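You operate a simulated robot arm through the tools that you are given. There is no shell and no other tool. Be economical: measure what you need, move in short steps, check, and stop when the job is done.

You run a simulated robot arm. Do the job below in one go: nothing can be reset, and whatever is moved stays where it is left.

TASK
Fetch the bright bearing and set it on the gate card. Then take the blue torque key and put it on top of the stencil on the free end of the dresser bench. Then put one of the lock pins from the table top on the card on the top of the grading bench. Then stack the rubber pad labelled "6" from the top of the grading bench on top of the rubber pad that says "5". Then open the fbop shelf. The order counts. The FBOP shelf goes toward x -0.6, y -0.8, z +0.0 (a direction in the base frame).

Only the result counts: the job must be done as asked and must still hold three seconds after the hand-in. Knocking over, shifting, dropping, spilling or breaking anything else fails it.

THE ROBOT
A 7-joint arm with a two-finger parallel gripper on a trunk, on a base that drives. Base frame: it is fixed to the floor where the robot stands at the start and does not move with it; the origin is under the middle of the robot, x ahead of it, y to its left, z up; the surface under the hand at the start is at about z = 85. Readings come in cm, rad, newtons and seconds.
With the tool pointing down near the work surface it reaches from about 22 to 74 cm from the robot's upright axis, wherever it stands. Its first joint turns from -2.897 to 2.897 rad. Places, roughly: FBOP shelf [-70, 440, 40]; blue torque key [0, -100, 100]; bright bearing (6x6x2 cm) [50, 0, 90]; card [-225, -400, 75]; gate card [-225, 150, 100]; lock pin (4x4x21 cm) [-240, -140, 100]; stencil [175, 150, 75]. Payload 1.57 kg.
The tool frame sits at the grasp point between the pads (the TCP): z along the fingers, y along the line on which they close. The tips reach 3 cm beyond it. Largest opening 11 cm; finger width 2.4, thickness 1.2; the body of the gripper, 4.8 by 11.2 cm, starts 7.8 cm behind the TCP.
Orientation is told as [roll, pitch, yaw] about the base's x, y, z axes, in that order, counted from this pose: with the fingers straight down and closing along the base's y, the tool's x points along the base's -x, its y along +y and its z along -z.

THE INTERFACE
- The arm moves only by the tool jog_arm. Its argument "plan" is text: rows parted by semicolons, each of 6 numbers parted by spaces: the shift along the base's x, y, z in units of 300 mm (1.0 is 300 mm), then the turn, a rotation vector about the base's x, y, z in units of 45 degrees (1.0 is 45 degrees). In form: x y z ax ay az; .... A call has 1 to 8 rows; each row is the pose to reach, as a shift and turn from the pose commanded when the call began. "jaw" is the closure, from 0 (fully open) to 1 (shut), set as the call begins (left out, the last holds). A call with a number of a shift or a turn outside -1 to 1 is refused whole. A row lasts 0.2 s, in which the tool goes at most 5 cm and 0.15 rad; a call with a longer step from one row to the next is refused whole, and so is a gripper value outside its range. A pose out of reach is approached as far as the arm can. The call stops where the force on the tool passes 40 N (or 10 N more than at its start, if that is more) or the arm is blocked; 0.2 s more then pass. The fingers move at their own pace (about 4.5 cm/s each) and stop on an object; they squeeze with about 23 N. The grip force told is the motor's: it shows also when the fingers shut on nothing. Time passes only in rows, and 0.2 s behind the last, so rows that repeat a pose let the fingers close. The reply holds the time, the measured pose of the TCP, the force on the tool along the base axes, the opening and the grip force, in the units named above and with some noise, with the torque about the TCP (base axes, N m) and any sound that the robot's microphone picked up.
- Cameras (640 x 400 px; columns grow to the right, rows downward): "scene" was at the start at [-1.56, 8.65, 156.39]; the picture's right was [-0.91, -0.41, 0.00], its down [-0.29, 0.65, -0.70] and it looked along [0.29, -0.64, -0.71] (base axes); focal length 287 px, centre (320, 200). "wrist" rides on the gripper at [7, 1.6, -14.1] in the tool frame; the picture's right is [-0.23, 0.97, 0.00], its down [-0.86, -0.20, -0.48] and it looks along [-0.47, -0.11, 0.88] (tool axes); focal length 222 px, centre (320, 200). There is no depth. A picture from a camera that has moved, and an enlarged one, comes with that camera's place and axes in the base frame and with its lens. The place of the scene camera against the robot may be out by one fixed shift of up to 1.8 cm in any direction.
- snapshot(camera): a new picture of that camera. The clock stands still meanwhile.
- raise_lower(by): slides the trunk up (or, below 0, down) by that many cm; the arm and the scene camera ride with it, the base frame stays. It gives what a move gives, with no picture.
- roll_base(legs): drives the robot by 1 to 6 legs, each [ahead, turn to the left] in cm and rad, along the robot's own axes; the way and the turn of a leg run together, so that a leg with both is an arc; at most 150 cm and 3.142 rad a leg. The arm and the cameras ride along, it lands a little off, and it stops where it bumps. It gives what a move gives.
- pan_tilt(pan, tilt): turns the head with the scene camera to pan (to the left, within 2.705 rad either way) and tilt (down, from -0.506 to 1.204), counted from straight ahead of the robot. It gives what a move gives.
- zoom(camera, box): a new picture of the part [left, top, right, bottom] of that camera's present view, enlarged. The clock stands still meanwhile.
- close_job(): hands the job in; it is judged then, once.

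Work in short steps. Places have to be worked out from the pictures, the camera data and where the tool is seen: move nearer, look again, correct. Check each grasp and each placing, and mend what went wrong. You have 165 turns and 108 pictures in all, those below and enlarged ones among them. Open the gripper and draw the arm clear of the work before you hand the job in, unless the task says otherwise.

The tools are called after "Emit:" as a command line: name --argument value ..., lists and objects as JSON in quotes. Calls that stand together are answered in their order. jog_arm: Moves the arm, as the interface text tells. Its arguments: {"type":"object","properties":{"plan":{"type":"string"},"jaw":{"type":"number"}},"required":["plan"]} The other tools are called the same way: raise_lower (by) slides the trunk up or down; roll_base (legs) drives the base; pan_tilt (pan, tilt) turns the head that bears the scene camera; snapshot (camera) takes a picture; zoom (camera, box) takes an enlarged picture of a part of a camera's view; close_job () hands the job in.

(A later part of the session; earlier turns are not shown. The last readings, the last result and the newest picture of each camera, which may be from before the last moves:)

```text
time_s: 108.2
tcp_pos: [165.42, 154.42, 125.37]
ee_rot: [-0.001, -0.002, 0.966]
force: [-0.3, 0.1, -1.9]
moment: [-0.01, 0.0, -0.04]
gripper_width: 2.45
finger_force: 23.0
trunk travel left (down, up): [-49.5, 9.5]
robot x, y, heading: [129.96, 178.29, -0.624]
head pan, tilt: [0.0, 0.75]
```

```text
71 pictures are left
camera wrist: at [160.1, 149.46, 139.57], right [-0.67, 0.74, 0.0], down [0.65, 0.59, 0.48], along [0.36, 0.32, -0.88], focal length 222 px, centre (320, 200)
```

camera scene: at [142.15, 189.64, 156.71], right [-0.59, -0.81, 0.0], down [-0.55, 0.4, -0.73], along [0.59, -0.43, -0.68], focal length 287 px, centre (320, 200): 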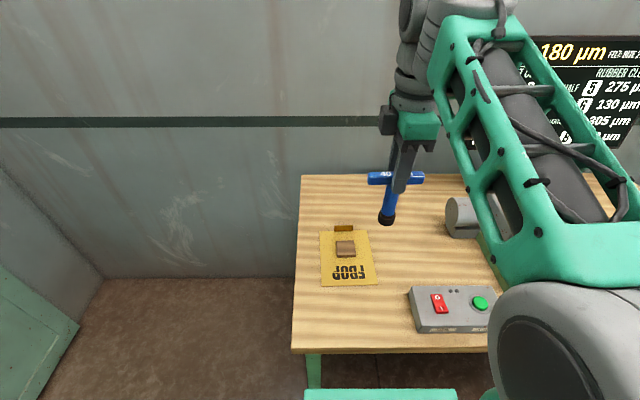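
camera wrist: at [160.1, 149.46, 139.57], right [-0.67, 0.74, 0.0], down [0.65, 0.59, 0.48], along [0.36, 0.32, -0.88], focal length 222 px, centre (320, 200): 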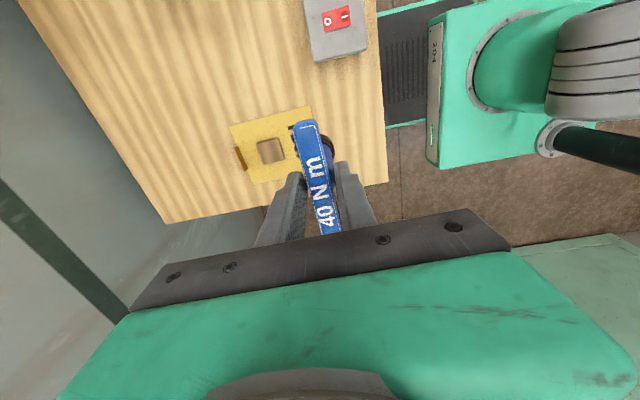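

The stencil with its window and lettering is near the free end. I zoom in to measure it.

Emit:
zoom --camera "scene" --box '[280, 160, 440, 300]'

Emit:
zoom --camera "wrist" --box '[210, 90, 370, 200]'

```text
2.86 times, centred on (360, 230) of scene
camera zoom: at [142.15, 189.64, 156.71], right [-0.59, -0.81, 0.0], down [-0.55, 0.4, -0.73], along [0.59, -0.43, -0.68], focal length 821 px, centre (206, 114)
```

zoom: 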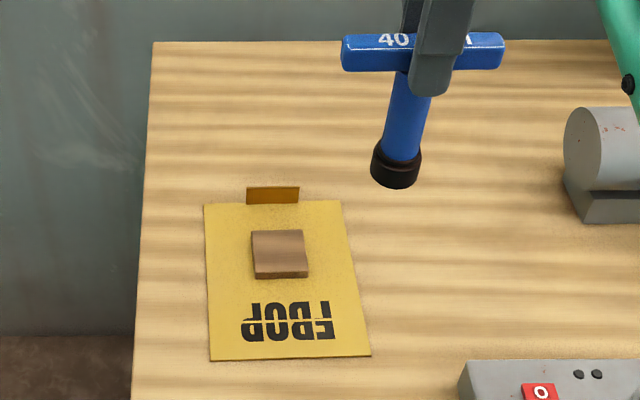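

```text
3.64 times, centred on (290, 145) of wrist
camera zoom: at [160.1, 149.46, 139.57], right [-0.67, 0.74, 0.0], down [0.65, 0.59, 0.48], along [0.36, 0.32, -0.88], focal length 808 px, centre (429, 400)
```

zoom: 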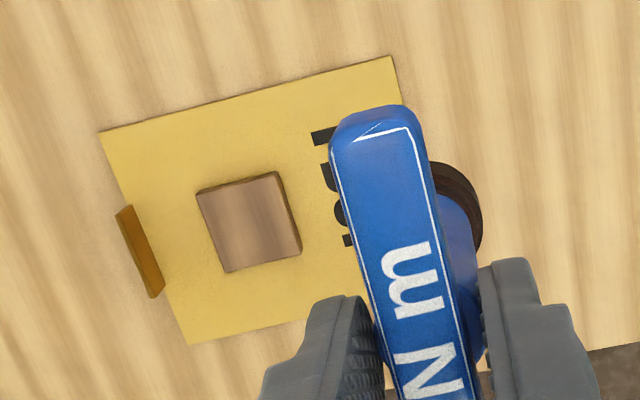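

The flat lettered part of the stencil is centred near (174.0, 154.6), with its surface at about z = 85. I move above it and go down to TCP z = 105.

Emit:
jog_arm --plan "0.14 0.003 -0.05 0 0 0; 0.285 0.005 -0.1 0 0 0; 0.285 0.005 -0.25 0 0 0; 0.285 0.005 -0.4 0 0 0; 0.285 0.005 -0.55 0 0 0; 0.285 0.005 -0.68 0 0 0; 0.285 0.005 -0.68 0 0 0"

Emit:
zoom --camera "scene" --box '[280, 160, 440, 300]'

Emit:
snapshot --camera "wrist"

```text
time_s: 109.8
tcp_pos: [173.8, 154.66, 104.79]
ee_rot: [0.0, -0.002, 0.966]
force: [0.2, 0.6, -2.2]
moment: [0.0, -0.01, 0.05]
gripper_width: 2.45
finger_force: 23.2
trunk travel left (down, up): [-49.5, 9.5]
robot x, y, heading: [130.06, 177.47, -0.629]
head pan, tilt: [0.0, 0.75]
```

```text
2.86 times, centred on (360, 230) of scene
camera zoom: at [142.17, 189.64, 156.71], right [-0.59, -0.81, 0.0], down [-0.55, 0.4, -0.73], along [0.59, -0.43, -0.68], focal length 821 px, centre (206, 114)
```

zoom: 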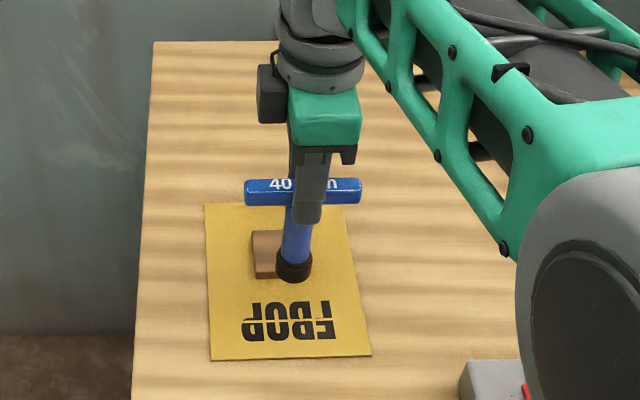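

```text
67 pictures are left
camera wrist: at [168.57, 149.78, 119.01], right [-0.67, 0.74, 0.0], down [0.65, 0.59, 0.48], along [0.36, 0.32, -0.88], focal length 222 px, centre (320, 200)
```

wrist: 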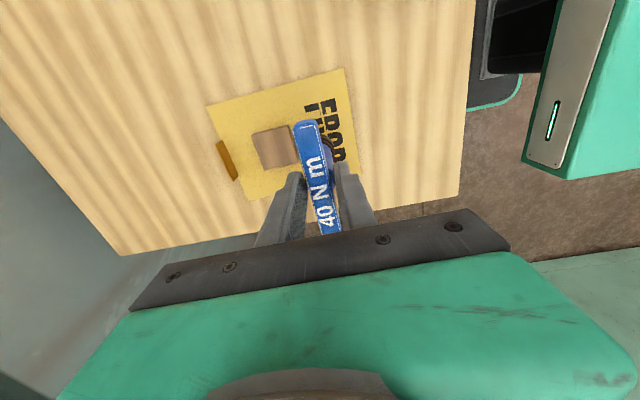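

The socket should land on the lettering, clear of the raised block. I lower to just above contact.

Emit:
jog_arm --plan "0 0 -0.06 0 0 0; 0 0 -0.12 0 0 0; 0 0 -0.17 0 0 0; 0 0 -0.19 0 0 0; 0 0 -0.2 0 0 0"

Emit:
zoom --camera "scene" --box '[280, 160, 440, 300]'

```text
time_s: 111.0
tcp_pos: [173.92, 154.65, 98.9]
ee_rot: [-0.001, -0.002, 0.966]
force: [-0.8, 0.4, -3.0]
moment: [0.02, 0.03, -0.02]
gripper_width: 2.46
finger_force: 23.0
trunk travel left (down, up): [-49.5, 9.5]
robot x, y, heading: [130.39, 177.75, -0.628]
head pan, tilt: [0.0, 0.75]
```

```text
2.86 times, centred on (360, 230) of scene
camera zoom: at [142.16, 189.65, 156.71], right [-0.59, -0.81, 0.0], down [-0.55, 0.4, -0.73], along [0.59, -0.43, -0.68], focal length 821 px, centre (206, 114)
```

zoom: 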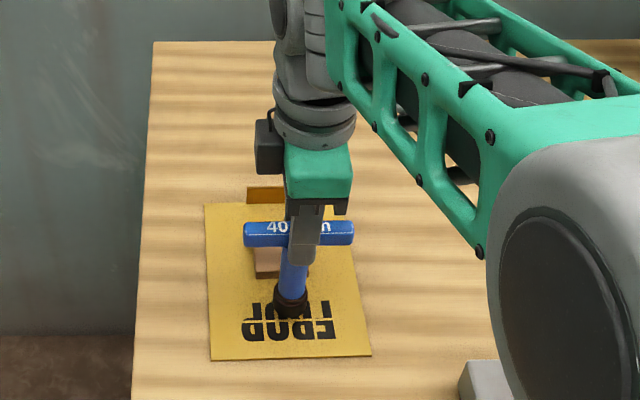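

Now I go down slowly to contact, shifting 0.5 cm toward the stencil's front edge.

Emit:
jog_arm --plan "-0.013 0.01 -0.01 0 0 0; -0.013 0.01 -0.02 0 0 0; -0.013 0.01 -0.03 0 0 0; -0.013 0.01 -0.036 0 0 0; -0.013 0.01 -0.036 0 0 0"

```text
time_s: 112.2
tcp_pos: [173.61, 154.88, 97.96]
ee_rot: [-0.002, -0.001, 0.965]
force: [-0.2, 0.5, -2.9]
moment: [-0.01, -0.02, -0.01]
gripper_width: 2.44
finger_force: 22.7
trunk travel left (down, up): [-49.5, 9.5]
robot x, y, heading: [130.16, 178.05, -0.63]
head pan, tilt: [0.0, 0.75]
```

No contact yet, so I continue.

Emit:
jog_arm --plan "0 0 -0.007 0 0 0; 0 0 -0.014 0 0 0; 0 0 -0.021 0 0 0; 0 0 -0.028 0 0 0; 0 0 -0.028 0 0 0"

```text
time_s: 113.4
tcp_pos: [173.57, 154.9, 97.3]
ee_rot: [-0.005, -0.001, 0.965]
force: [3.2, -0.9, 18.8]
moment: [-0.02, -0.17, -0.01]
gripper_width: 2.48
finger_force: 23.4
trunk travel left (down, up): [-49.5, 9.5]
robot x, y, heading: [130.6, 177.67, -0.631]
head pan, tilt: [0.0, 0.75]
```

Contact. I ease the load by 1.5 mm and open a little at a time.

Emit:
jog_arm --plan "0 0 0.004 0 0 0; 0 0 0.004 0 0 0"

Emit:
jog_arm --plan "0 0 0 0 0 0; 0 0 0 0 0 0; 0 0 0 0 0 0; 0 0 0 0 0 0" --jaw 0.5

Emit:
zoom --camera "scene" --box '[280, 160, 440, 300]'

```text
time_s: 114.0
tcp_pos: [173.56, 155.08, 97.31]
ee_rot: [-0.001, -0.001, 0.965]
force: [5.3, -1.1, 15.4]
moment: [-0.06, -0.28, 0.01]
gripper_width: 2.46
finger_force: 22.9
trunk travel left (down, up): [-49.5, 9.5]
robot x, y, heading: [129.73, 177.98, -0.627]
head pan, tilt: [0.0, 0.75]
```

```text
time_s: 115.0
tcp_pos: [173.5, 154.99, 97.03]
ee_rot: [0.0, -0.001, 0.966]
force: [-0.3, -0.2, 0.4]
moment: [0.0, 0.02, 0.02]
gripper_width: 5.52
finger_force: 0.1
trunk travel left (down, up): [-49.5, 9.5]
robot x, y, heading: [130.01, 178.09, -0.625]
head pan, tilt: [0.0, 0.75]
```

```text
2.86 times, centred on (360, 230) of scene
camera zoom: at [142.14, 189.66, 156.71], right [-0.59, -0.81, 0.0], down [-0.55, 0.4, -0.73], along [0.59, -0.43, -0.68], focal length 821 px, centre (206, 114)
```

zoom: 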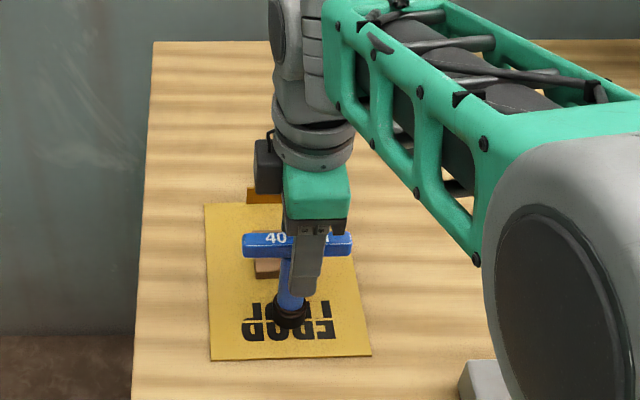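

It stands on its own. I lift straight up and check.

Emit:
jog_arm --plan "0 0 0.1 0 0 0; 0 0 0.25 0 0 0; 0 0 0.4 0 0 0; 0 0 0.55 0 0 0; 0 0 0.7 0 0 0; 0 0 0.85 0 0 0"

Emit:
zoom --camera "scene" --box '[280, 160, 440, 300]'

```text
time_s: 116.4
tcp_pos: [173.49, 154.75, 122.82]
ee_rot: [-0.002, -0.001, 0.966]
force: [-0.2, 0.5, -0.6]
moment: [-0.02, -0.02, 0.04]
gripper_width: 5.49
finger_force: 0.0
trunk travel left (down, up): [-49.5, 9.5]
robot x, y, heading: [130.56, 178.1, -0.627]
head pan, tilt: [0.0, 0.75]
```

```text
2.86 times, centred on (360, 230) of scene
camera zoom: at [142.11, 189.66, 156.7], right [-0.59, -0.81, 0.0], down [-0.55, 0.4, -0.73], along [0.59, -0.43, -0.68], focal length 821 px, centre (206, 114)
```

zoom: 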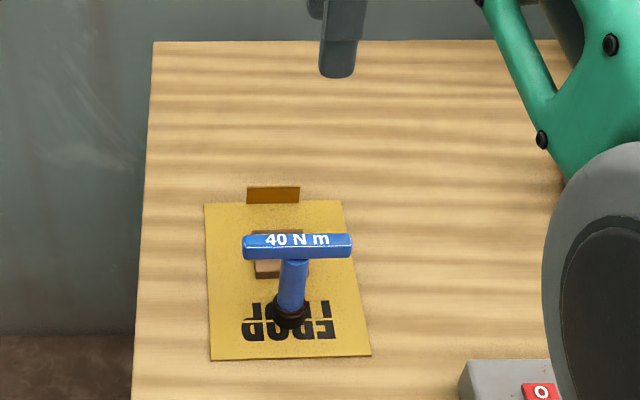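

The torque key stands on the stencil. I retract the arm, back off, and drive toward the small table with the lock pins near (-240, -140).

Emit:
jog_arm --plan "-0.12 0.09 0 0 0 -0.19; -0.24 0.18 0 0 0 -0.38; -0.36 0.27 0 0 0 -0.57; -0.42 0.32 0 0 0 -0.76; -0.42 0.32 0 0 0 -0.95"

Emit:
roll_base --legs '[[-40, 0], [0, -1.72], [150, 0], [150, 0]]'

Emit:
pan_tilt --pan 0.0 --tilt 0.4

Emit:
snapshot --camera "scene"

```text
time_s: 117.6
tcp_pos: [160.92, 164.52, 122.6]
ee_rot: [-0.001, -0.003, 0.219]
force: [-0.5, 0.8, -0.3]
moment: [-0.01, -0.06, -0.01]
gripper_width: 5.52
finger_force: 0.0
trunk travel left (down, up): [-49.5, 9.5]
robot x, y, heading: [130.02, 177.47, -0.622]
head pan, tilt: [0.0, 0.75]
```

```text
time_s: 138.2
tcp_pos: [-129.21, -39.13, 122.6]
ee_rot: [-0.003, -0.003, -1.504]
force: [0.0, -0.8, 0.2]
moment: [0.0, 0.02, 0.01]
gripper_width: 5.52
finger_force: 0.1
trunk travel left (down, up): [-49.5, 9.5]
robot x, y, heading: [-111.05, -10.8, -2.353]
head pan, tilt: [0.0, 0.75]
```

```text
time_s: 139.1
tcp_pos: [-129.16, -39.1, 122.58]
ee_rot: [-0.004, -0.002, -1.504]
force: [-0.1, 0.9, -0.3]
moment: [-0.02, 0.03, 0.0]
gripper_width: 5.47
finger_force: 0.0
trunk travel left (down, up): [-49.5, 9.5]
robot x, y, heading: [-111.32, -10.73, -2.354]
head pan, tilt: [0.0, 0.4]
```

```text
63 pictures are left
camera scene: at [-101.4, -23.23, 159.81], right [-0.71, 0.7, 0.0], down [0.27, 0.28, -0.92], along [-0.65, -0.65, -0.39], focal length 287 px, centre (320, 200)
```

scene: 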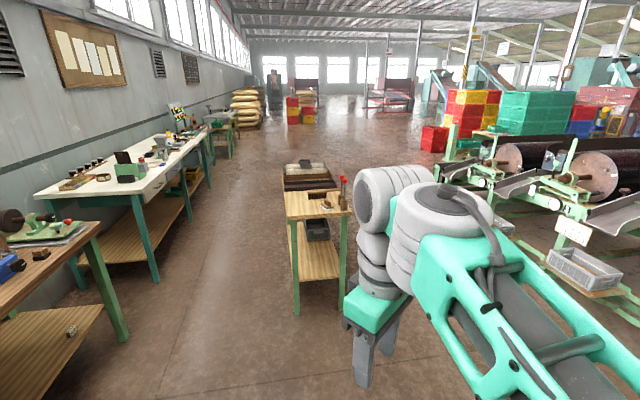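

Emit:
zoom --camera "scene" --box '[260, 140, 380, 240]'

Emit:
zoom --camera "scene" --box '[20, 90, 240, 230]'

```text
4.00 times, centred on (320, 190) of scene
camera zoom: at [-101.4, -23.23, 159.81], right [-0.71, 0.7, 0.0], down [0.27, 0.28, -0.92], along [-0.65, -0.65, -0.39], focal length 1149 px, centre (320, 240)
```

zoom: 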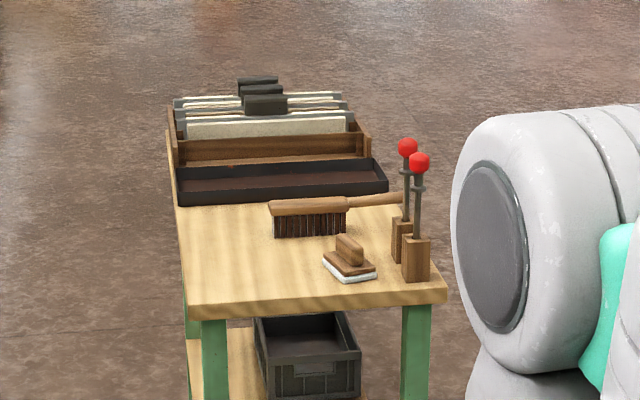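

```text
2.86 times, centred on (130, 160) of scene
camera zoom: at [-101.4, -23.23, 159.81], right [-0.71, 0.7, 0.0], down [0.27, 0.28, -0.92], along [-0.65, -0.65, -0.39], focal length 821 px, centre (863, 314)
```

zoom: 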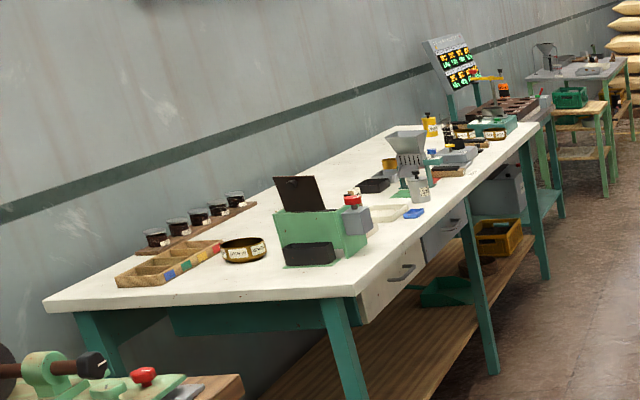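

The lock pins are the two red-ball pins in wood blocks, about 21 cm tall, on the near right corner. The nearer one is at about (-227, -128). I drive to stand in line with the table's end.

Emit:
roll_base --legs '[[0, -0.06], [95, 0], [0, 0.19]]'

Emit:
jog_arm --plan "0 0 0 0 0 -0.19; 0 0 0 0 0 -0.38; 0 0 0 0 0 -0.57; 0 0 0 0 0 -0.76; 0 0 0 0 0 -0.92; 0 0 0 0 0 -0.92" --jaw 0.3

Emit:
pan_tilt --pan 0.0 --tilt 0.6

Emit:
snapshot --camera "scene"

Emit:
snapshot --camera "wrist"

```text
time_s: 145.2
tcp_pos: [-195.83, -104.46, 122.74]
ee_rot: [-0.003, -0.001, -1.369]
force: [-0.3, 0.2, -0.1]
moment: [0.03, -0.02, 0.08]
gripper_width: 5.5
finger_force: 0.1
trunk travel left (down, up): [-49.5, 9.5]
robot x, y, heading: [-182.11, -74.0, -2.221]
head pan, tilt: [0.0, 0.4]
```

```text
time_s: 146.6
tcp_pos: [-195.76, -104.4, 122.71]
ee_rot: [-0.002, -0.001, -2.095]
force: [-0.3, 0.1, 0.6]
moment: [0.04, 0.02, -0.03]
gripper_width: 7.69
finger_force: 0.0
trunk travel left (down, up): [-49.5, 9.5]
robot x, y, heading: [-181.59, -73.26, -2.219]
head pan, tilt: [0.0, 0.4]
```

```text
time_s: 147.3
tcp_pos: [-195.8, -104.39, 122.63]
ee_rot: [-0.002, -0.001, -2.092]
force: [0.9, 0.1, -0.1]
moment: [0.02, 0.02, 0.05]
gripper_width: 7.71
finger_force: 0.0
trunk travel left (down, up): [-49.5, 9.5]
robot x, y, heading: [-182.06, -73.75, -2.222]
head pan, tilt: [0.0, 0.6]
```

```text
60 pictures are left
camera scene: at [-170.1, -84.75, 158.0], right [-0.8, 0.6, 0.0], down [0.34, 0.45, -0.83], along [-0.5, -0.66, -0.56], focal length 287 px, centre (320, 200)
```

scene: 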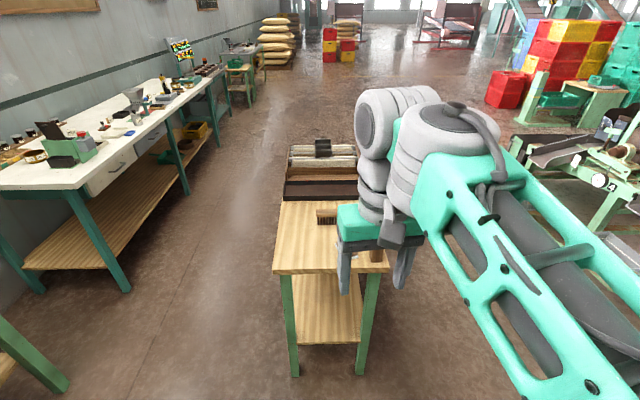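

```text
59 pictures are left
camera wrist: at [-190.95, -99.3, 136.82], right [0.73, -0.68, 0.0], down [-0.6, -0.64, 0.48], along [-0.33, -0.35, -0.88], focal length 222 px, centre (320, 200)
```

wrist: 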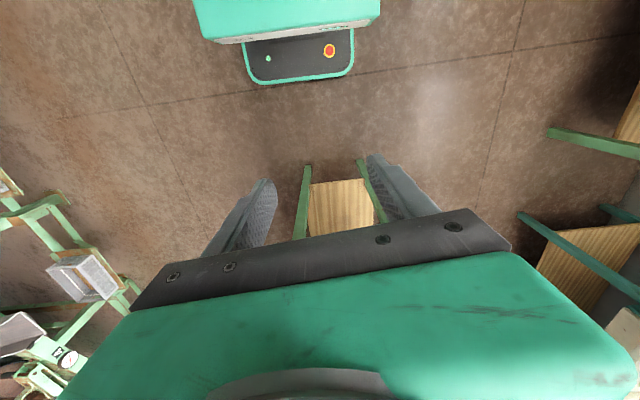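

The hand hides the pins, so I move it sideways to the right and look again.

Emit:
jog_arm --plan "-0.13 0.1 0 0 0 -0.08; -0.26 0.2 0 0 0 -0.16; -0.4 0.3 0 0 0 -0.16; -0.53 0.4 0 0 0 -0.16; -0.66 0.5 0 0 0 -0.16; -0.66 0.5 0 0 0 -0.16"

Emit:
zoom --camera "scene" --box '[250, 130, 450, 290]'

Emit:
snapshot --camera "wrist"

```text
refused: row 3 steps farther than a row can; nothing moved
```

```text
2.50 times, centred on (350, 210) of scene
camera zoom: at [-170.1, -84.75, 158.0], right [-0.8, 0.6, 0.0], down [0.34, 0.45, -0.83], along [-0.5, -0.66, -0.56], focal length 718 px, centre (245, 175)
```

zoom: 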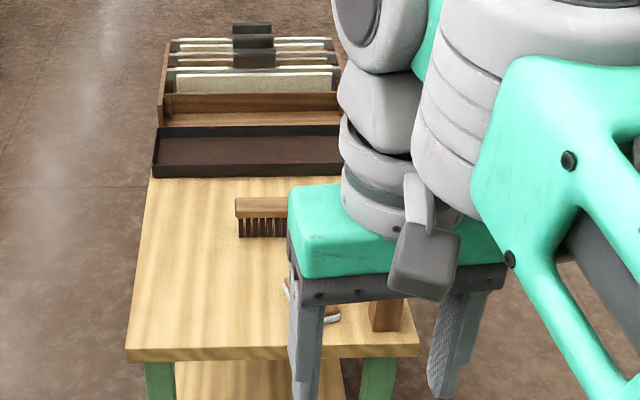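

```text
57 pictures are left
camera wrist: at [-190.95, -99.3, 136.82], right [0.73, -0.68, 0.0], down [-0.6, -0.64, 0.48], along [-0.33, -0.35, -0.88], focal length 222 px, centre (320, 200)
```

wrist: 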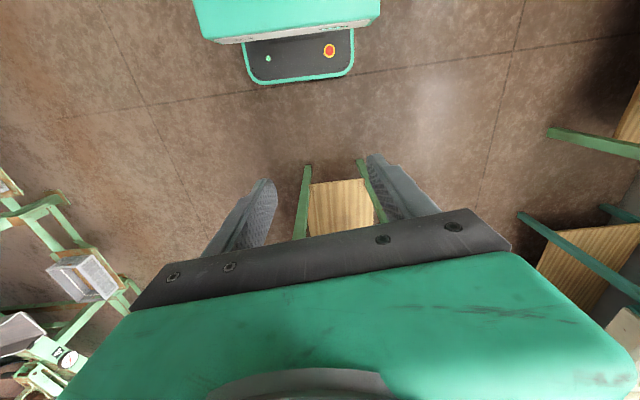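

The call was refused because a step was slightly too long. I repeat it with smaller steps.

Emit:
jog_arm --plan "-0.12 0.09 0 0 0 -0.08; -0.24 0.18 0 0 0 -0.16; -0.36 0.27 0 0 0 -0.16; -0.48 0.36 0 0 0 -0.16; -0.6 0.45 0 0 0 -0.16; -0.66 0.5 0 0 0 -0.16"

```text
time_s: 148.7
tcp_pos: [-215.57, -89.38, 122.62]
ee_rot: [-0.002, -0.002, -2.217]
force: [-0.2, 0.4, -0.1]
moment: [0.03, 0.0, 0.0]
gripper_width: 7.69
finger_force: 0.0
trunk travel left (down, up): [-49.5, 9.5]
robot x, y, heading: [-181.73, -73.83, -2.218]
head pan, tilt: [0.0, 0.6]
```

Emit:
zoom --camera "scene" --box '[250, 130, 450, 290]'

Emit:
snapshot --camera "wrist"

```text
2.50 times, centred on (350, 210) of scene
camera zoom: at [-170.12, -84.74, 158.0], right [-0.8, 0.6, 0.0], down [0.34, 0.45, -0.83], along [-0.5, -0.66, -0.56], focal length 718 px, centre (245, 175)
```

zoom: 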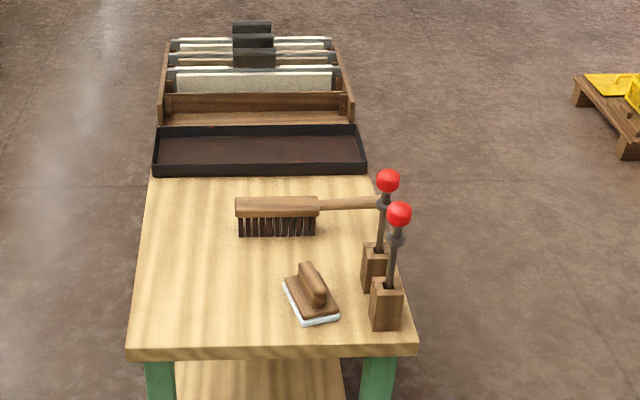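

```text
55 pictures are left
camera wrist: at [-210.07, -84.95, 136.84], right [0.64, -0.77, 0.0], down [-0.67, -0.56, 0.48], along [-0.37, -0.31, -0.88], focal length 222 px, centre (320, 200)
```

wrist: 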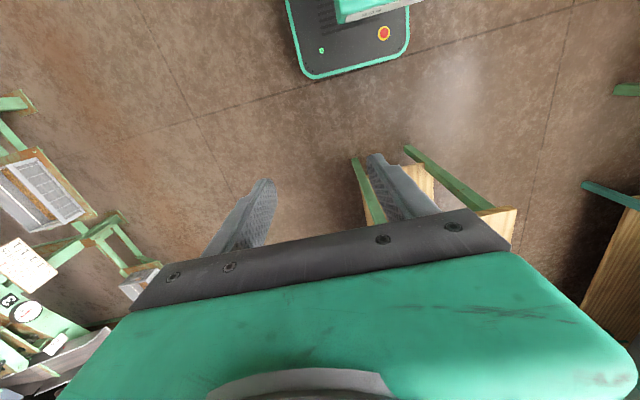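

The nearer pin stands at about (-230, -129), with its ball centre near z = 103.5. I drive 18 cm nearer and take another look.

Emit:
roll_base --legs '[[18, 0]]'

Emit:
zoom --camera "scene" --box '[250, 160, 470, 330]'

Emit:
snapshot --camera "wrist"

```text
time_s: 150.2
tcp_pos: [-226.56, -103.79, 122.69]
ee_rot: [-0.002, 0.0, -2.223]
force: [0.0, -0.4, -0.4]
moment: [0.01, 0.02, -0.02]
gripper_width: 7.71
finger_force: 0.0
trunk travel left (down, up): [-49.5, 9.5]
robot x, y, heading: [-192.49, -88.09, -2.224]
head pan, tilt: [0.0, 0.6]
```

```text
2.35 times, centred on (360, 245) of scene
camera zoom: at [-181.18, -99.27, 158.0], right [-0.79, 0.61, 0.0], down [0.34, 0.45, -0.82], along [-0.5, -0.66, -0.57], focal length 676 px, centre (226, 94)
```

zoom: 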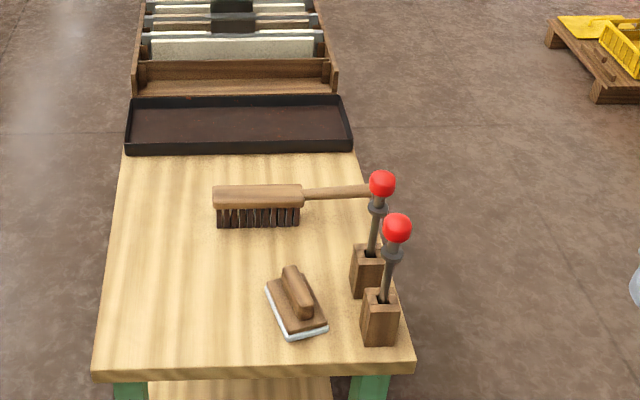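

```text
53 pictures are left
camera wrist: at [-221.09, -99.35, 136.82], right [0.64, -0.77, 0.0], down [-0.68, -0.56, 0.48], along [-0.37, -0.3, -0.88], focal length 222 px, centre (320, 200)
```

wrist: 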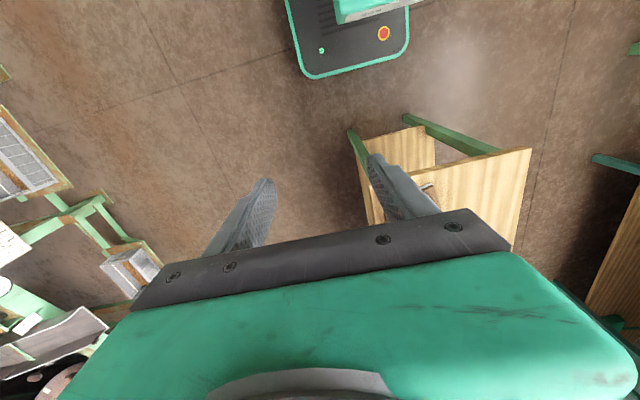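

The ball works out at (-229.2, -129.2). I move above it and lower to z = 113 for a check.

Emit:
jog_arm --plan "-0.02 -0.16 0 0 0 0; -0.04 -0.32 0 0 0 0; -0.06 -0.48 0 0 0 0; -0.08 -0.64 0 0 0 0; -0.085 -0.8 0 0 0 0; -0.088 -0.847 0 0 0 0; -0.088 -0.847 -0.16 0 0 0; -0.088 -0.847 -0.32 0 0 0"

Emit:
snapshot --camera "wrist"

Emit:
zoom --camera "scene" --box '[250, 160, 470, 330]'

```text
time_s: 152.0
tcp_pos: [-229.44, -129.3, 113.1]
ee_rot: [-0.001, -0.002, -2.223]
force: [-0.8, -0.2, -0.2]
moment: [0.0, -0.01, 0.02]
gripper_width: 7.67
finger_force: 0.1
trunk travel left (down, up): [-49.5, 9.5]
robot x, y, heading: [-192.75, -88.62, -2.225]
head pan, tilt: [0.0, 0.6]
```

```text
52 pictures are left
camera wrist: at [-223.85, -124.9, 127.38], right [0.64, -0.77, 0.0], down [-0.68, -0.56, 0.48], along [-0.37, -0.3, -0.88], focal length 222 px, centre (320, 200)
```

wrist: 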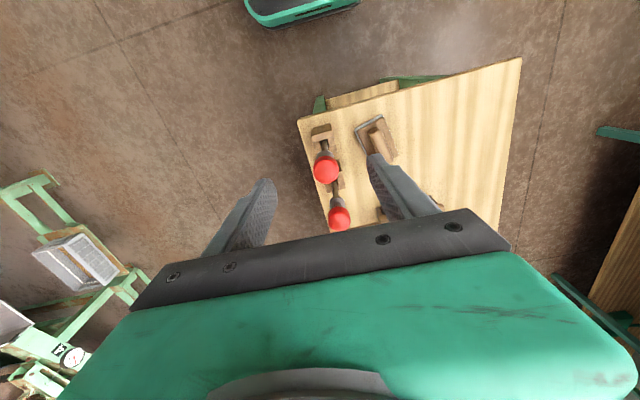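

```text
2.35 times, centred on (360, 245) of scene
camera zoom: at [-181.16, -99.26, 158.0], right [-0.79, 0.61, 0.0], down [0.34, 0.45, -0.82], along [-0.5, -0.66, -0.57], focal length 676 px, centre (226, 94)
```

zoom: 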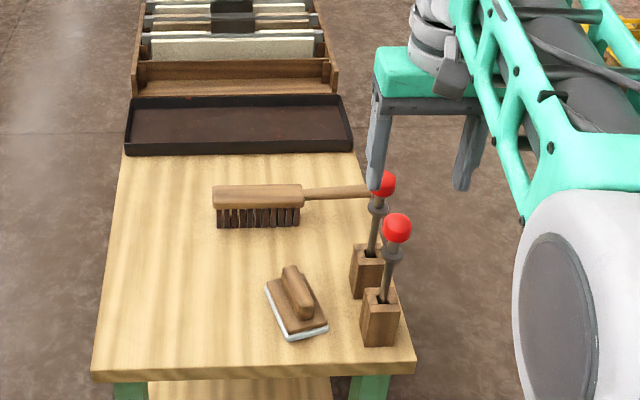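

The wrist view gives (-230, -130.8) and the scene view (-228.5, -130.5). I go to the mean, open wider, lower to ball height and look again.

Emit:
jog_arm --plan "0.005 -0.047 0 0 0 0; 0.005 -0.047 -0.1 0 0 0; 0.005 -0.047 -0.2 0 0 0; 0.005 -0.047 -0.29 0 0 0; 0.005 -0.047 -0.29 0 0 0" --jaw 0.15

Emit:
zoom --camera "wrist" --box '[220, 100, 440, 240]'

Emit:
zoom --camera "scene" --box '[330, 180, 450, 280]'

```text
time_s: 153.2
tcp_pos: [-229.27, -130.78, 104.32]
ee_rot: [-0.001, -0.002, -2.224]
force: [-0.2, -0.4, 0.0]
moment: [-0.03, 0.0, 0.0]
gripper_width: 9.33
finger_force: 0.0
trunk travel left (down, up): [-49.5, 9.5]
robot x, y, heading: [-192.6, -88.28, -2.227]
head pan, tilt: [0.0, 0.6]
```

```text
2.86 times, centred on (330, 170) of wrist
camera zoom: at [-223.69, -126.34, 118.54], right [0.64, -0.77, 0.0], down [-0.68, -0.56, 0.48], along [-0.37, -0.3, -0.88], focal length 635 px, centre (291, 286)
```

zoom: 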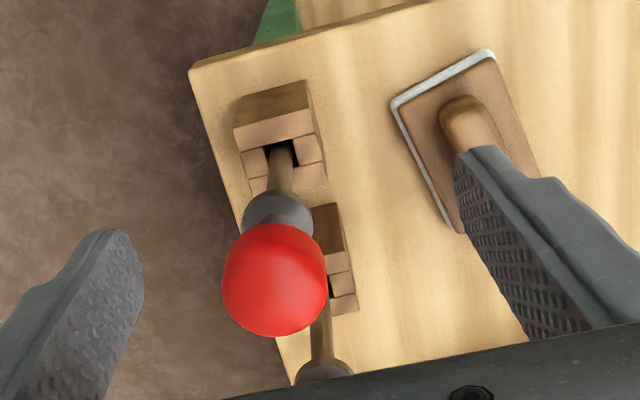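

```text
4.00 times, centred on (390, 230) of scene
camera zoom: at [-181.15, -99.24, 158.0], right [-0.79, 0.61, 0.0], down [0.34, 0.45, -0.83], along [-0.5, -0.66, -0.56], focal length 1149 px, centre (40, 80)
```

zoom: 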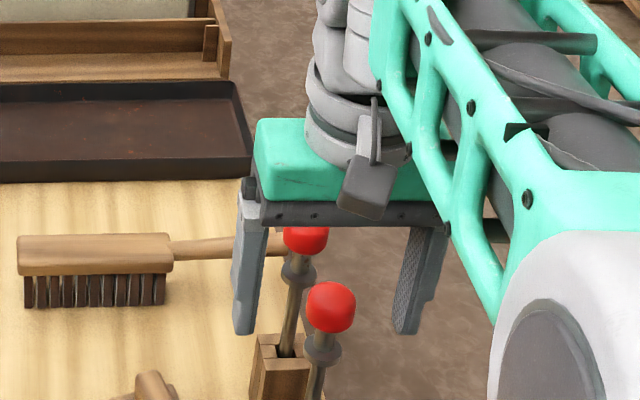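

The ball is nearly centred between the fingers. I make a small correction, close on it, and lift a little to see what comes along.

Emit:
jog_arm --plan "-0.01 0 -0.02 0 0 0; -0.01 0 -0.02 0 0 0; -0.01 0 -0.02 0 0 0"

Emit:
jog_arm --plan "0 0 0 0 0 0; 0 0 0 0 0 0; 0 0 0 0 0 0; 0 0 0 0 0 0; 0 0 0 0 0 0; 0 0 0 0 0 0" --jaw 1

Emit:
jog_arm --plan "0 0 0.03 0 0 0; 0 0 0.06 0 0 0; 0 0 0.1 0 0 0; 0 0 0.1 0 0 0"

Emit:
zoom --camera "scene" --box '[310, 180, 470, 320]'

```text
time_s: 154.0
tcp_pos: [-229.44, -130.57, 103.75]
ee_rot: [-0.001, -0.001, -2.224]
force: [-0.3, 0.7, -0.1]
moment: [-0.04, 0.02, -0.02]
gripper_width: 9.35
finger_force: 0.1
trunk travel left (down, up): [-49.5, 9.5]
robot x, y, heading: [-193.34, -87.95, -2.221]
head pan, tilt: [0.0, 0.6]
```

```text
time_s: 155.4
tcp_pos: [-229.52, -130.65, 103.75]
ee_rot: [-0.001, -0.001, -2.224]
force: [-2.2, 1.4, -0.2]
moment: [0.31, 0.3, -0.04]
gripper_width: 2.85
finger_force: 22.4
trunk travel left (down, up): [-49.5, 9.5]
robot x, y, heading: [-192.74, -88.63, -2.221]
head pan, tilt: [0.0, 0.6]
```

```text
time_s: 156.4
tcp_pos: [-229.57, -130.58, 106.8]
ee_rot: [0.0, -0.003, -2.224]
force: [-2.0, 1.0, -0.1]
moment: [0.3, 0.37, -0.11]
gripper_width: 2.81
finger_force: 23.4
trunk travel left (down, up): [-49.5, 9.5]
robot x, y, heading: [-193.21, -88.45, -2.227]
head pan, tilt: [0.0, 0.6]
```

```text
2.86 times, centred on (390, 250) of scene
camera zoom: at [-181.17, -99.22, 158.0], right [-0.79, 0.61, 0.0], down [0.34, 0.45, -0.83], along [-0.5, -0.66, -0.56], focal length 821 px, centre (120, 57)
```

zoom: 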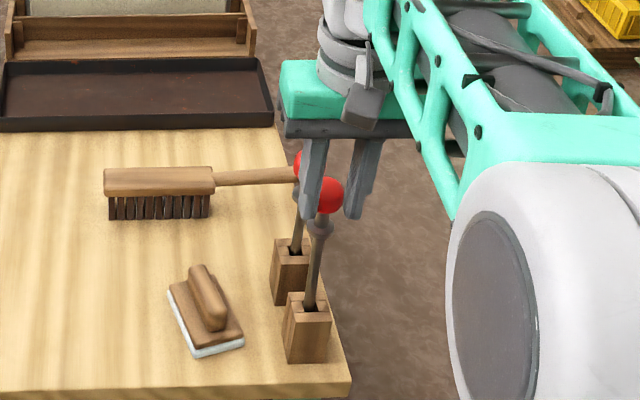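

The pin slides up out of its wooden holder, which stays put. A side force of about 2.4 N along (-0.8, 0.6) shows slight misalignment, so I shift the hand that way to ease it.

Emit:
jog_arm --plan "-0.006 0.0045 0 0 0 0; -0.01 0.0075 0 0 0 0; -0.01 0.0075 0 0 0 0"

Emit:
zoom --camera "wrist" --box '[220, 80, 440, 220]'

```text
time_s: 157.2
tcp_pos: [-229.69, -130.45, 106.74]
ee_rot: [-0.002, 0.001, -2.222]
force: [-0.1, 0.5, -2.1]
moment: [0.04, 0.01, 0.02]
gripper_width: 2.75
finger_force: 23.1
trunk travel left (down, up): [-49.5, 9.5]
robot x, y, heading: [-193.01, -88.34, -2.224]
head pan, tilt: [0.0, 0.6]
```

```text
2.86 times, centred on (330, 150) of wrist
camera zoom: at [-224.2, -125.97, 120.9], right [0.64, -0.77, 0.0], down [-0.68, -0.56, 0.48], along [-0.37, -0.3, -0.88], focal length 635 px, centre (291, 343)
```

zoom: 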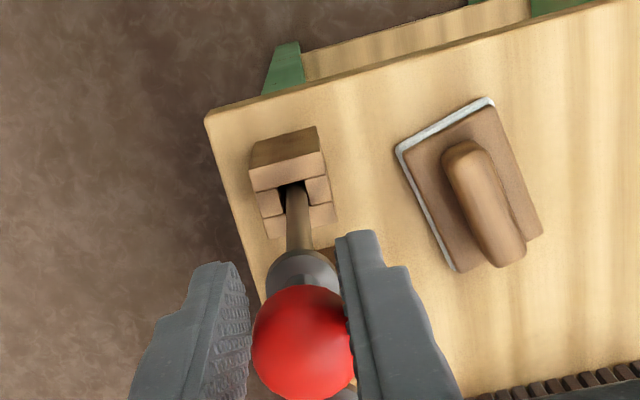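

The side force is gone and the pin weighs about 2 N. I lift straight up slowly.

Emit:
jog_arm --plan "0 0 0.05 0 0 0; 0 0 0.1 0 0 0; 0 0 0.15 0 0 0; 0 0 0.2 0 0 0; 0 0 0.25 0 0 0; 0 0 0.3 0 0 0; 0 0 0.35 0 0 0; 0 0 0.4 0 0 0"

Emit:
zoom --camera "scene" --box '[310, 140, 470, 320]'

```text
time_s: 159.0
tcp_pos: [-229.77, -130.4, 118.82]
ee_rot: [-0.002, 0.0, -2.225]
force: [0.0, 0.7, -0.7]
moment: [0.02, -0.02, -0.03]
gripper_width: 2.76
finger_force: 22.9
trunk travel left (down, up): [-49.5, 9.5]
robot x, y, heading: [-192.53, -87.77, -2.228]
head pan, tilt: [0.0, 0.6]
```

```text
2.22 times, centred on (390, 230) of scene
camera zoom: at [-181.14, -99.24, 157.99], right [-0.79, 0.61, 0.0], down [0.34, 0.45, -0.83], along [-0.5, -0.66, -0.56], focal length 638 px, centre (164, 133)
```

zoom: 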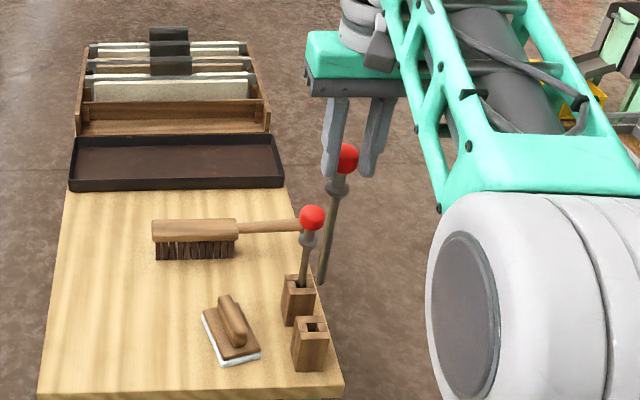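

The pin is free and both holders and the other pin are undisturbed. I raise and retract the arm, then drive around the small table toward the grading bench.

Emit:
jog_arm --plan "0 0 0.12 0 0 0; 0.08 0.1 0.24 0 0 0; 0.16 0.21 0.26 0 0 0; 0.24 0.32 0.26 0 0 0; 0.32 0.42 0.26 0 0 0; 0.32 0.42 0.26 0 0 0"

Emit:
roll_base --legs '[[-30, 0], [0, 1.19], [88, 0], [0, -1.09], [140, 0]]'

Emit:
pan_tilt --pan 0.5 --tilt 0.45

Emit:
snapshot --camera "scene"

```text
refused: row 2 steps farther than a row can; nothing moved
```

```text
time_s: 177.6
tcp_pos: [-237.74, -304.05, 118.81]
ee_rot: [-0.004, -0.002, -2.139]
force: [-0.6, 0.1, 0.1]
moment: [-0.02, 0.01, 0.0]
gripper_width: 0.03
finger_force: 21.4
trunk travel left (down, up): [-49.5, 9.5]
robot x, y, heading: [-204.53, -259.19, -2.136]
head pan, tilt: [0.0, 0.6]
```

```text
time_s: 178.5
tcp_pos: [-237.71, -304.11, 118.8]
ee_rot: [-0.002, -0.001, -2.141]
force: [-0.2, 0.5, 0.6]
moment: [-0.01, 0.02, -0.02]
gripper_width: 0.0
finger_force: 20.3
trunk travel left (down, up): [-49.5, 9.5]
robot x, y, heading: [-204.29, -258.95, -2.14]
head pan, tilt: [0.499, 0.45]
```

```text
45 pictures are left
camera scene: at [-187.64, -270.74, 159.35], right [-1.0, 0.07, 0.0], down [0.03, 0.43, -0.9], along [-0.06, -0.9, -0.44], focal length 287 px, centre (320, 200)
```

scene: 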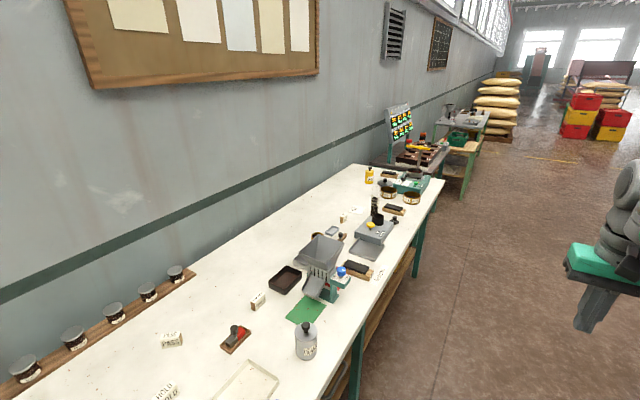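

The arm call was refused for a step that was too long, and driving on with the arm extended lost the pin: the fingers are shut on nothing. I look back for it.

Emit:
pan_tilt --pan -2.6 --tilt 0.5

Emit:
snapshot --camera "scene"

Emit:
pan_tilt --pan 2.6 --tilt 0.5

Emit:
snapshot --camera "scene"

```text
time_s: 181.2
tcp_pos: [-237.65, -304.06, 118.86]
ee_rot: [-0.001, -0.003, -2.141]
force: [-0.6, -0.2, 1.1]
moment: [0.0, -0.04, -0.01]
gripper_width: 0.02
finger_force: 21.2
trunk travel left (down, up): [-49.5, 9.5]
robot x, y, heading: [-204.1, -258.58, -2.14]
head pan, tilt: [-2.601, 0.499]
```

```text
44 pictures are left
camera scene: at [-186.74, -252.48, 158.91], right [1.0, -0.03, 0.0], down [-0.01, -0.48, -0.88], along [0.02, 0.88, -0.48], focal length 287 px, centre (320, 200)
```

scene: 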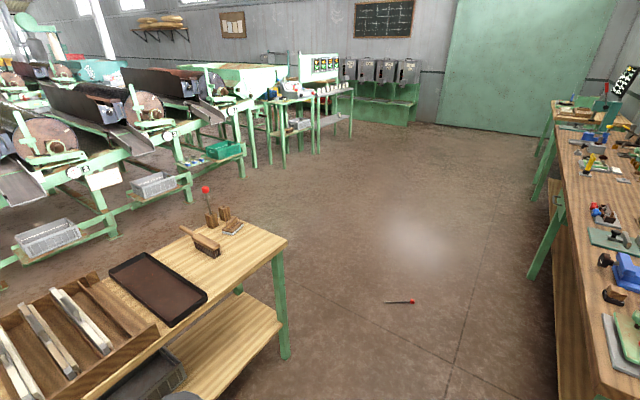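

```text
time_s: 185.2
tcp_pos: [-237.73, -303.95, 118.85]
ee_rot: [-0.004, -0.001, -2.139]
force: [-0.1, -0.8, -0.4]
moment: [0.02, -0.01, 0.0]
gripper_width: 0.0
finger_force: 21.2
trunk travel left (down, up): [-49.5, 9.5]
robot x, y, heading: [-204.4, -259.03, -2.144]
head pan, tilt: [2.601, 0.499]
```

```text
43 pictures are left
camera scene: at [-178.84, -257.54, 158.91], right [0.44, -0.9, 0.0], down [-0.43, -0.21, -0.88], along [0.79, 0.39, -0.48], focal length 287 px, centre (320, 200)
```

scene: 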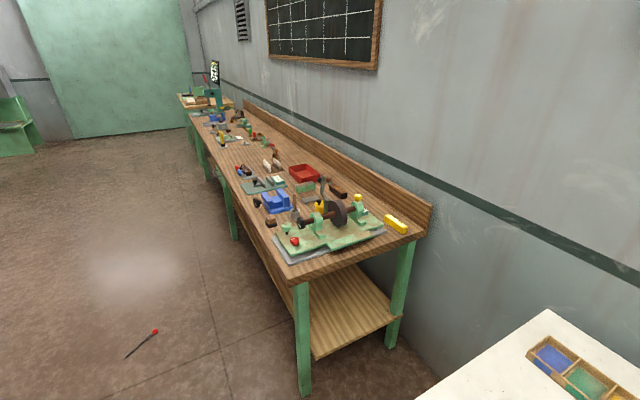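

The pin lies on the floor, ball at about (-118, -112) and tail at (-137, -112). The trunk can go down 49 cm, so I will try to pick it up. First I retract the arm, then drive back to stand south of it, facing it.

Emit:
jog_arm --plan "0.08 0.11 0.03 0 0 0; 0.16 0.22 0.06 0 0 0; 0.24 0.33 0.1 0 0 0; 0.3 0.41 0.1 0 0 0" --jaw 0.3

Emit:
roll_base --legs '[[0, -3.0], [117, 0], [0, -0.21]]'

Emit:
pan_tilt --pan 0.0 --tilt 1.0

Emit:
snapshot --camera "scene"

```text
time_s: 186.2
tcp_pos: [-228.65, -291.64, 121.79]
ee_rot: [0.0, -0.003, -2.14]
force: [-0.2, -0.6, -0.3]
moment: [-0.02, -0.03, 0.0]
gripper_width: 7.71
finger_force: 0.0
trunk travel left (down, up): [-49.5, 9.5]
robot x, y, heading: [-204.58, -258.65, -2.141]
head pan, tilt: [2.601, 0.499]
```

```text
time_s: 199.9
tcp_pos: [-138.32, -115.63, 121.87]
ee_rot: [-0.001, 0.0, 1.009]
force: [0.4, -0.1, 0.2]
moment: [0.02, 0.04, 0.03]
gripper_width: 7.69
finger_force: 0.1
trunk travel left (down, up): [-49.5, 9.5]
robot x, y, heading: [-162.58, -148.59, 1.005]
head pan, tilt: [2.601, 0.499]
```

```text
time_s: 202.2
tcp_pos: [-138.35, -115.56, 121.7]
ee_rot: [-0.002, -0.002, 1.007]
force: [0.2, -0.2, -0.6]
moment: [0.0, -0.03, 0.01]
gripper_width: 7.68
finger_force: 0.1
trunk travel left (down, up): [-49.5, 9.5]
robot x, y, heading: [-162.45, -148.8, 1.003]
head pan, tilt: [0.0, 1.0]
```

```text
42 pictures are left
camera scene: at [-174.1, -138.87, 154.8], right [0.85, -0.53, 0.0], down [-0.45, -0.71, -0.54], along [0.29, 0.46, -0.84], focal length 287 px, centre (320, 200)
```

scene: 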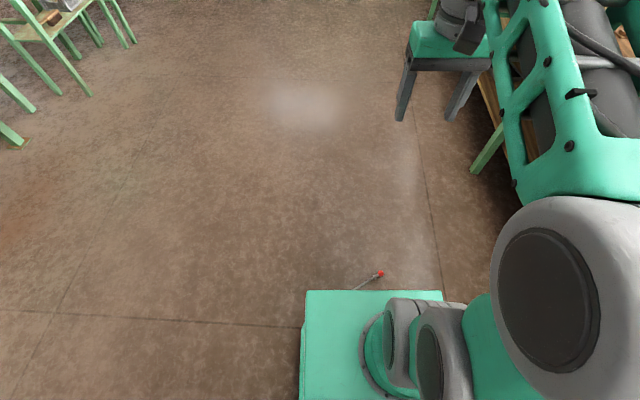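

The ball is confirmed at (-118, -112.5) on the floor. I turn the hand to yaw 0, move over the rod near (-125.5, -112.2), and lower the trunk.

Emit:
jog_arm --plan "0.07 0.02 0 0 0 -0.18; 0.14 0.04 0 0 0 -0.36; 0.21 0.06 0 0 0 -0.54; 0.28 0.08 0 0 0 -0.72; 0.35 0.1 0 0 0 -0.9; 0.427 0.113 0 0 0 -1.0; 0.427 0.113 0 0 0 -1.0"

Emit:
raise_lower --by -30

Emit:
snapshot --camera "wrist"

```text
time_s: 203.8
tcp_pos: [-125.5, -112.23, 121.74]
ee_rot: [-0.002, 0.001, 0.22]
force: [0.5, -0.2, 0.2]
moment: [-0.02, 0.02, -0.02]
gripper_width: 7.74
finger_force: 0.1
trunk travel left (down, up): [-49.5, 9.5]
robot x, y, heading: [-162.33, -148.72, 1.007]
head pan, tilt: [0.0, 1.0]
```

```text
time_s: 206.8
tcp_pos: [-125.59, -112.36, 91.7]
ee_rot: [-0.003, -0.001, 0.22]
force: [-0.1, -0.8, -0.1]
moment: [0.01, 0.01, -0.01]
gripper_width: 7.7
finger_force: 0.2
trunk travel left (down, up): [-19.5, 39.5]
robot x, y, heading: [-162.35, -148.45, 1.005]
head pan, tilt: [0.0, 1.0]
```

```text
41 pictures are left
camera wrist: at [-132.73, -112.31, 105.96], right [0.01, 1.0, 0.0], down [0.88, -0.01, 0.48], along [0.48, 0.0, -0.88], focal length 222 px, centre (320, 200)
```

wrist: 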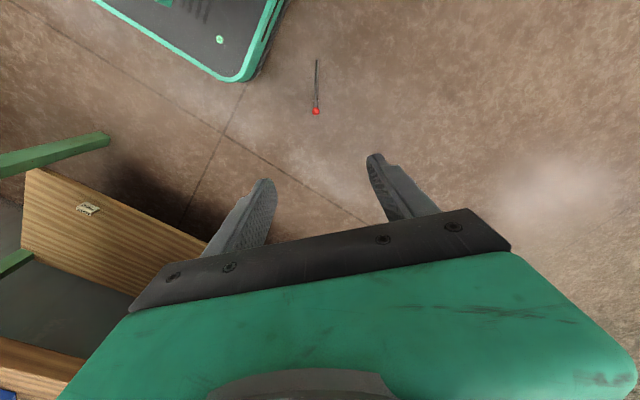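

From here the pin runs from (-120.2, -113.7) to (-139.3, -113.0), clear of the base. I lower the trunk fully, square the hand to the rod, and go down with the arm.

Emit:
raise_lower --by -19.4

Emit:
jog_arm --plan "-0.03 -0.02 -0.1 0 0 -0.16; -0.06 -0.035 -0.2 0 0 -0.32; -0.06 -0.035 -0.35 0 0 -0.32; -0.06 -0.035 -0.5 0 0 -0.32; -0.06 -0.035 -0.65 0 0 -0.32; -0.06 -0.035 -0.8 0 0 -0.32; -0.06 -0.035 -0.95 0 0 -0.32"

Emit:
snapshot --camera "wrist"

```text
time_s: 208.9
tcp_pos: [-125.46, -112.18, 72.29]
ee_rot: [0.0, -0.001, 0.22]
force: [1.6, -0.8, 1.0]
moment: [0.0, -0.02, 0.02]
gripper_width: 7.7
finger_force: 0.0
trunk travel left (down, up): [-0.1, 58.9]
robot x, y, heading: [-162.81, -148.66, 1.006]
head pan, tilt: [0.0, 1.0]
```

```text
time_s: 210.5
tcp_pos: [-127.35, -113.1, 43.85]
ee_rot: [0.0, -0.002, -0.03]
force: [0.2, -0.1, 0.4]
moment: [0.01, 0.01, -0.01]
gripper_width: 7.73
finger_force: 0.1
trunk travel left (down, up): [-0.1, 58.9]
robot x, y, heading: [-162.91, -148.52, 1.007]
head pan, tilt: [0.0, 1.0]
```

```text
40 pictures are left
camera wrist: at [-134.24, -111.44, 58.03], right [0.26, 0.97, 0.0], down [0.85, -0.22, 0.48], along [0.46, -0.12, -0.88], focal length 222 px, centre (320, 200)
```

wrist: 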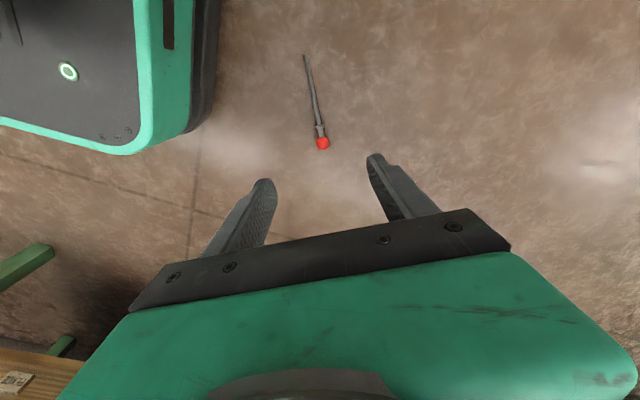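

The pin lies as judged; the grip point is (-127.5, -114.0). I continue down.

Emit:
jog_arm --plan "-0.003 -0.03 -0.15 0 0 -0.04; -0.003 -0.03 -0.3 0 0 -0.04; -0.003 -0.03 -0.45 0 0 -0.04; -0.003 -0.03 -0.6 0 0 -0.04; -0.003 -0.03 -0.75 0 0 -0.04; -0.003 -0.03 -0.9 0 0 -0.04; -0.003 -0.03 -1.0 0 0 -0.04"

Emit:
snapshot --camera "wrist"

```text
time_s: 212.1
tcp_pos: [-127.56, -114.07, 13.66]
ee_rot: [0.0, -0.002, -0.061]
force: [0.7, -0.8, 0.1]
moment: [-0.01, -0.01, 0.03]
gripper_width: 7.71
finger_force: 0.0
trunk travel left (down, up): [-0.1, 58.9]
robot x, y, heading: [-162.45, -148.44, 1.005]
head pan, tilt: [0.0, 1.0]
```

```text
39 pictures are left
camera wrist: at [-134.4, -112.13, 27.91], right [0.29, 0.96, 0.0], down [0.84, -0.25, 0.48], along [0.46, -0.14, -0.88], focal length 222 px, centre (320, 200)
```

wrist: 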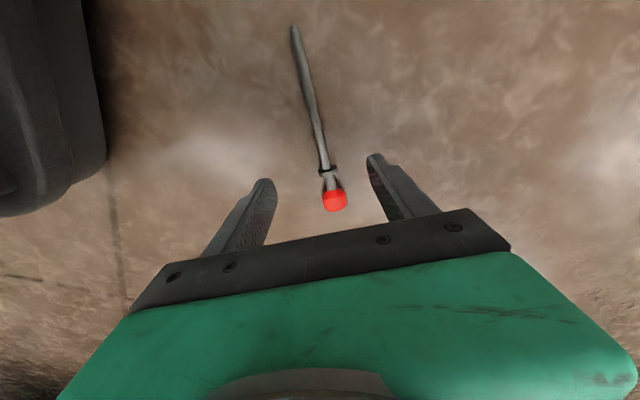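

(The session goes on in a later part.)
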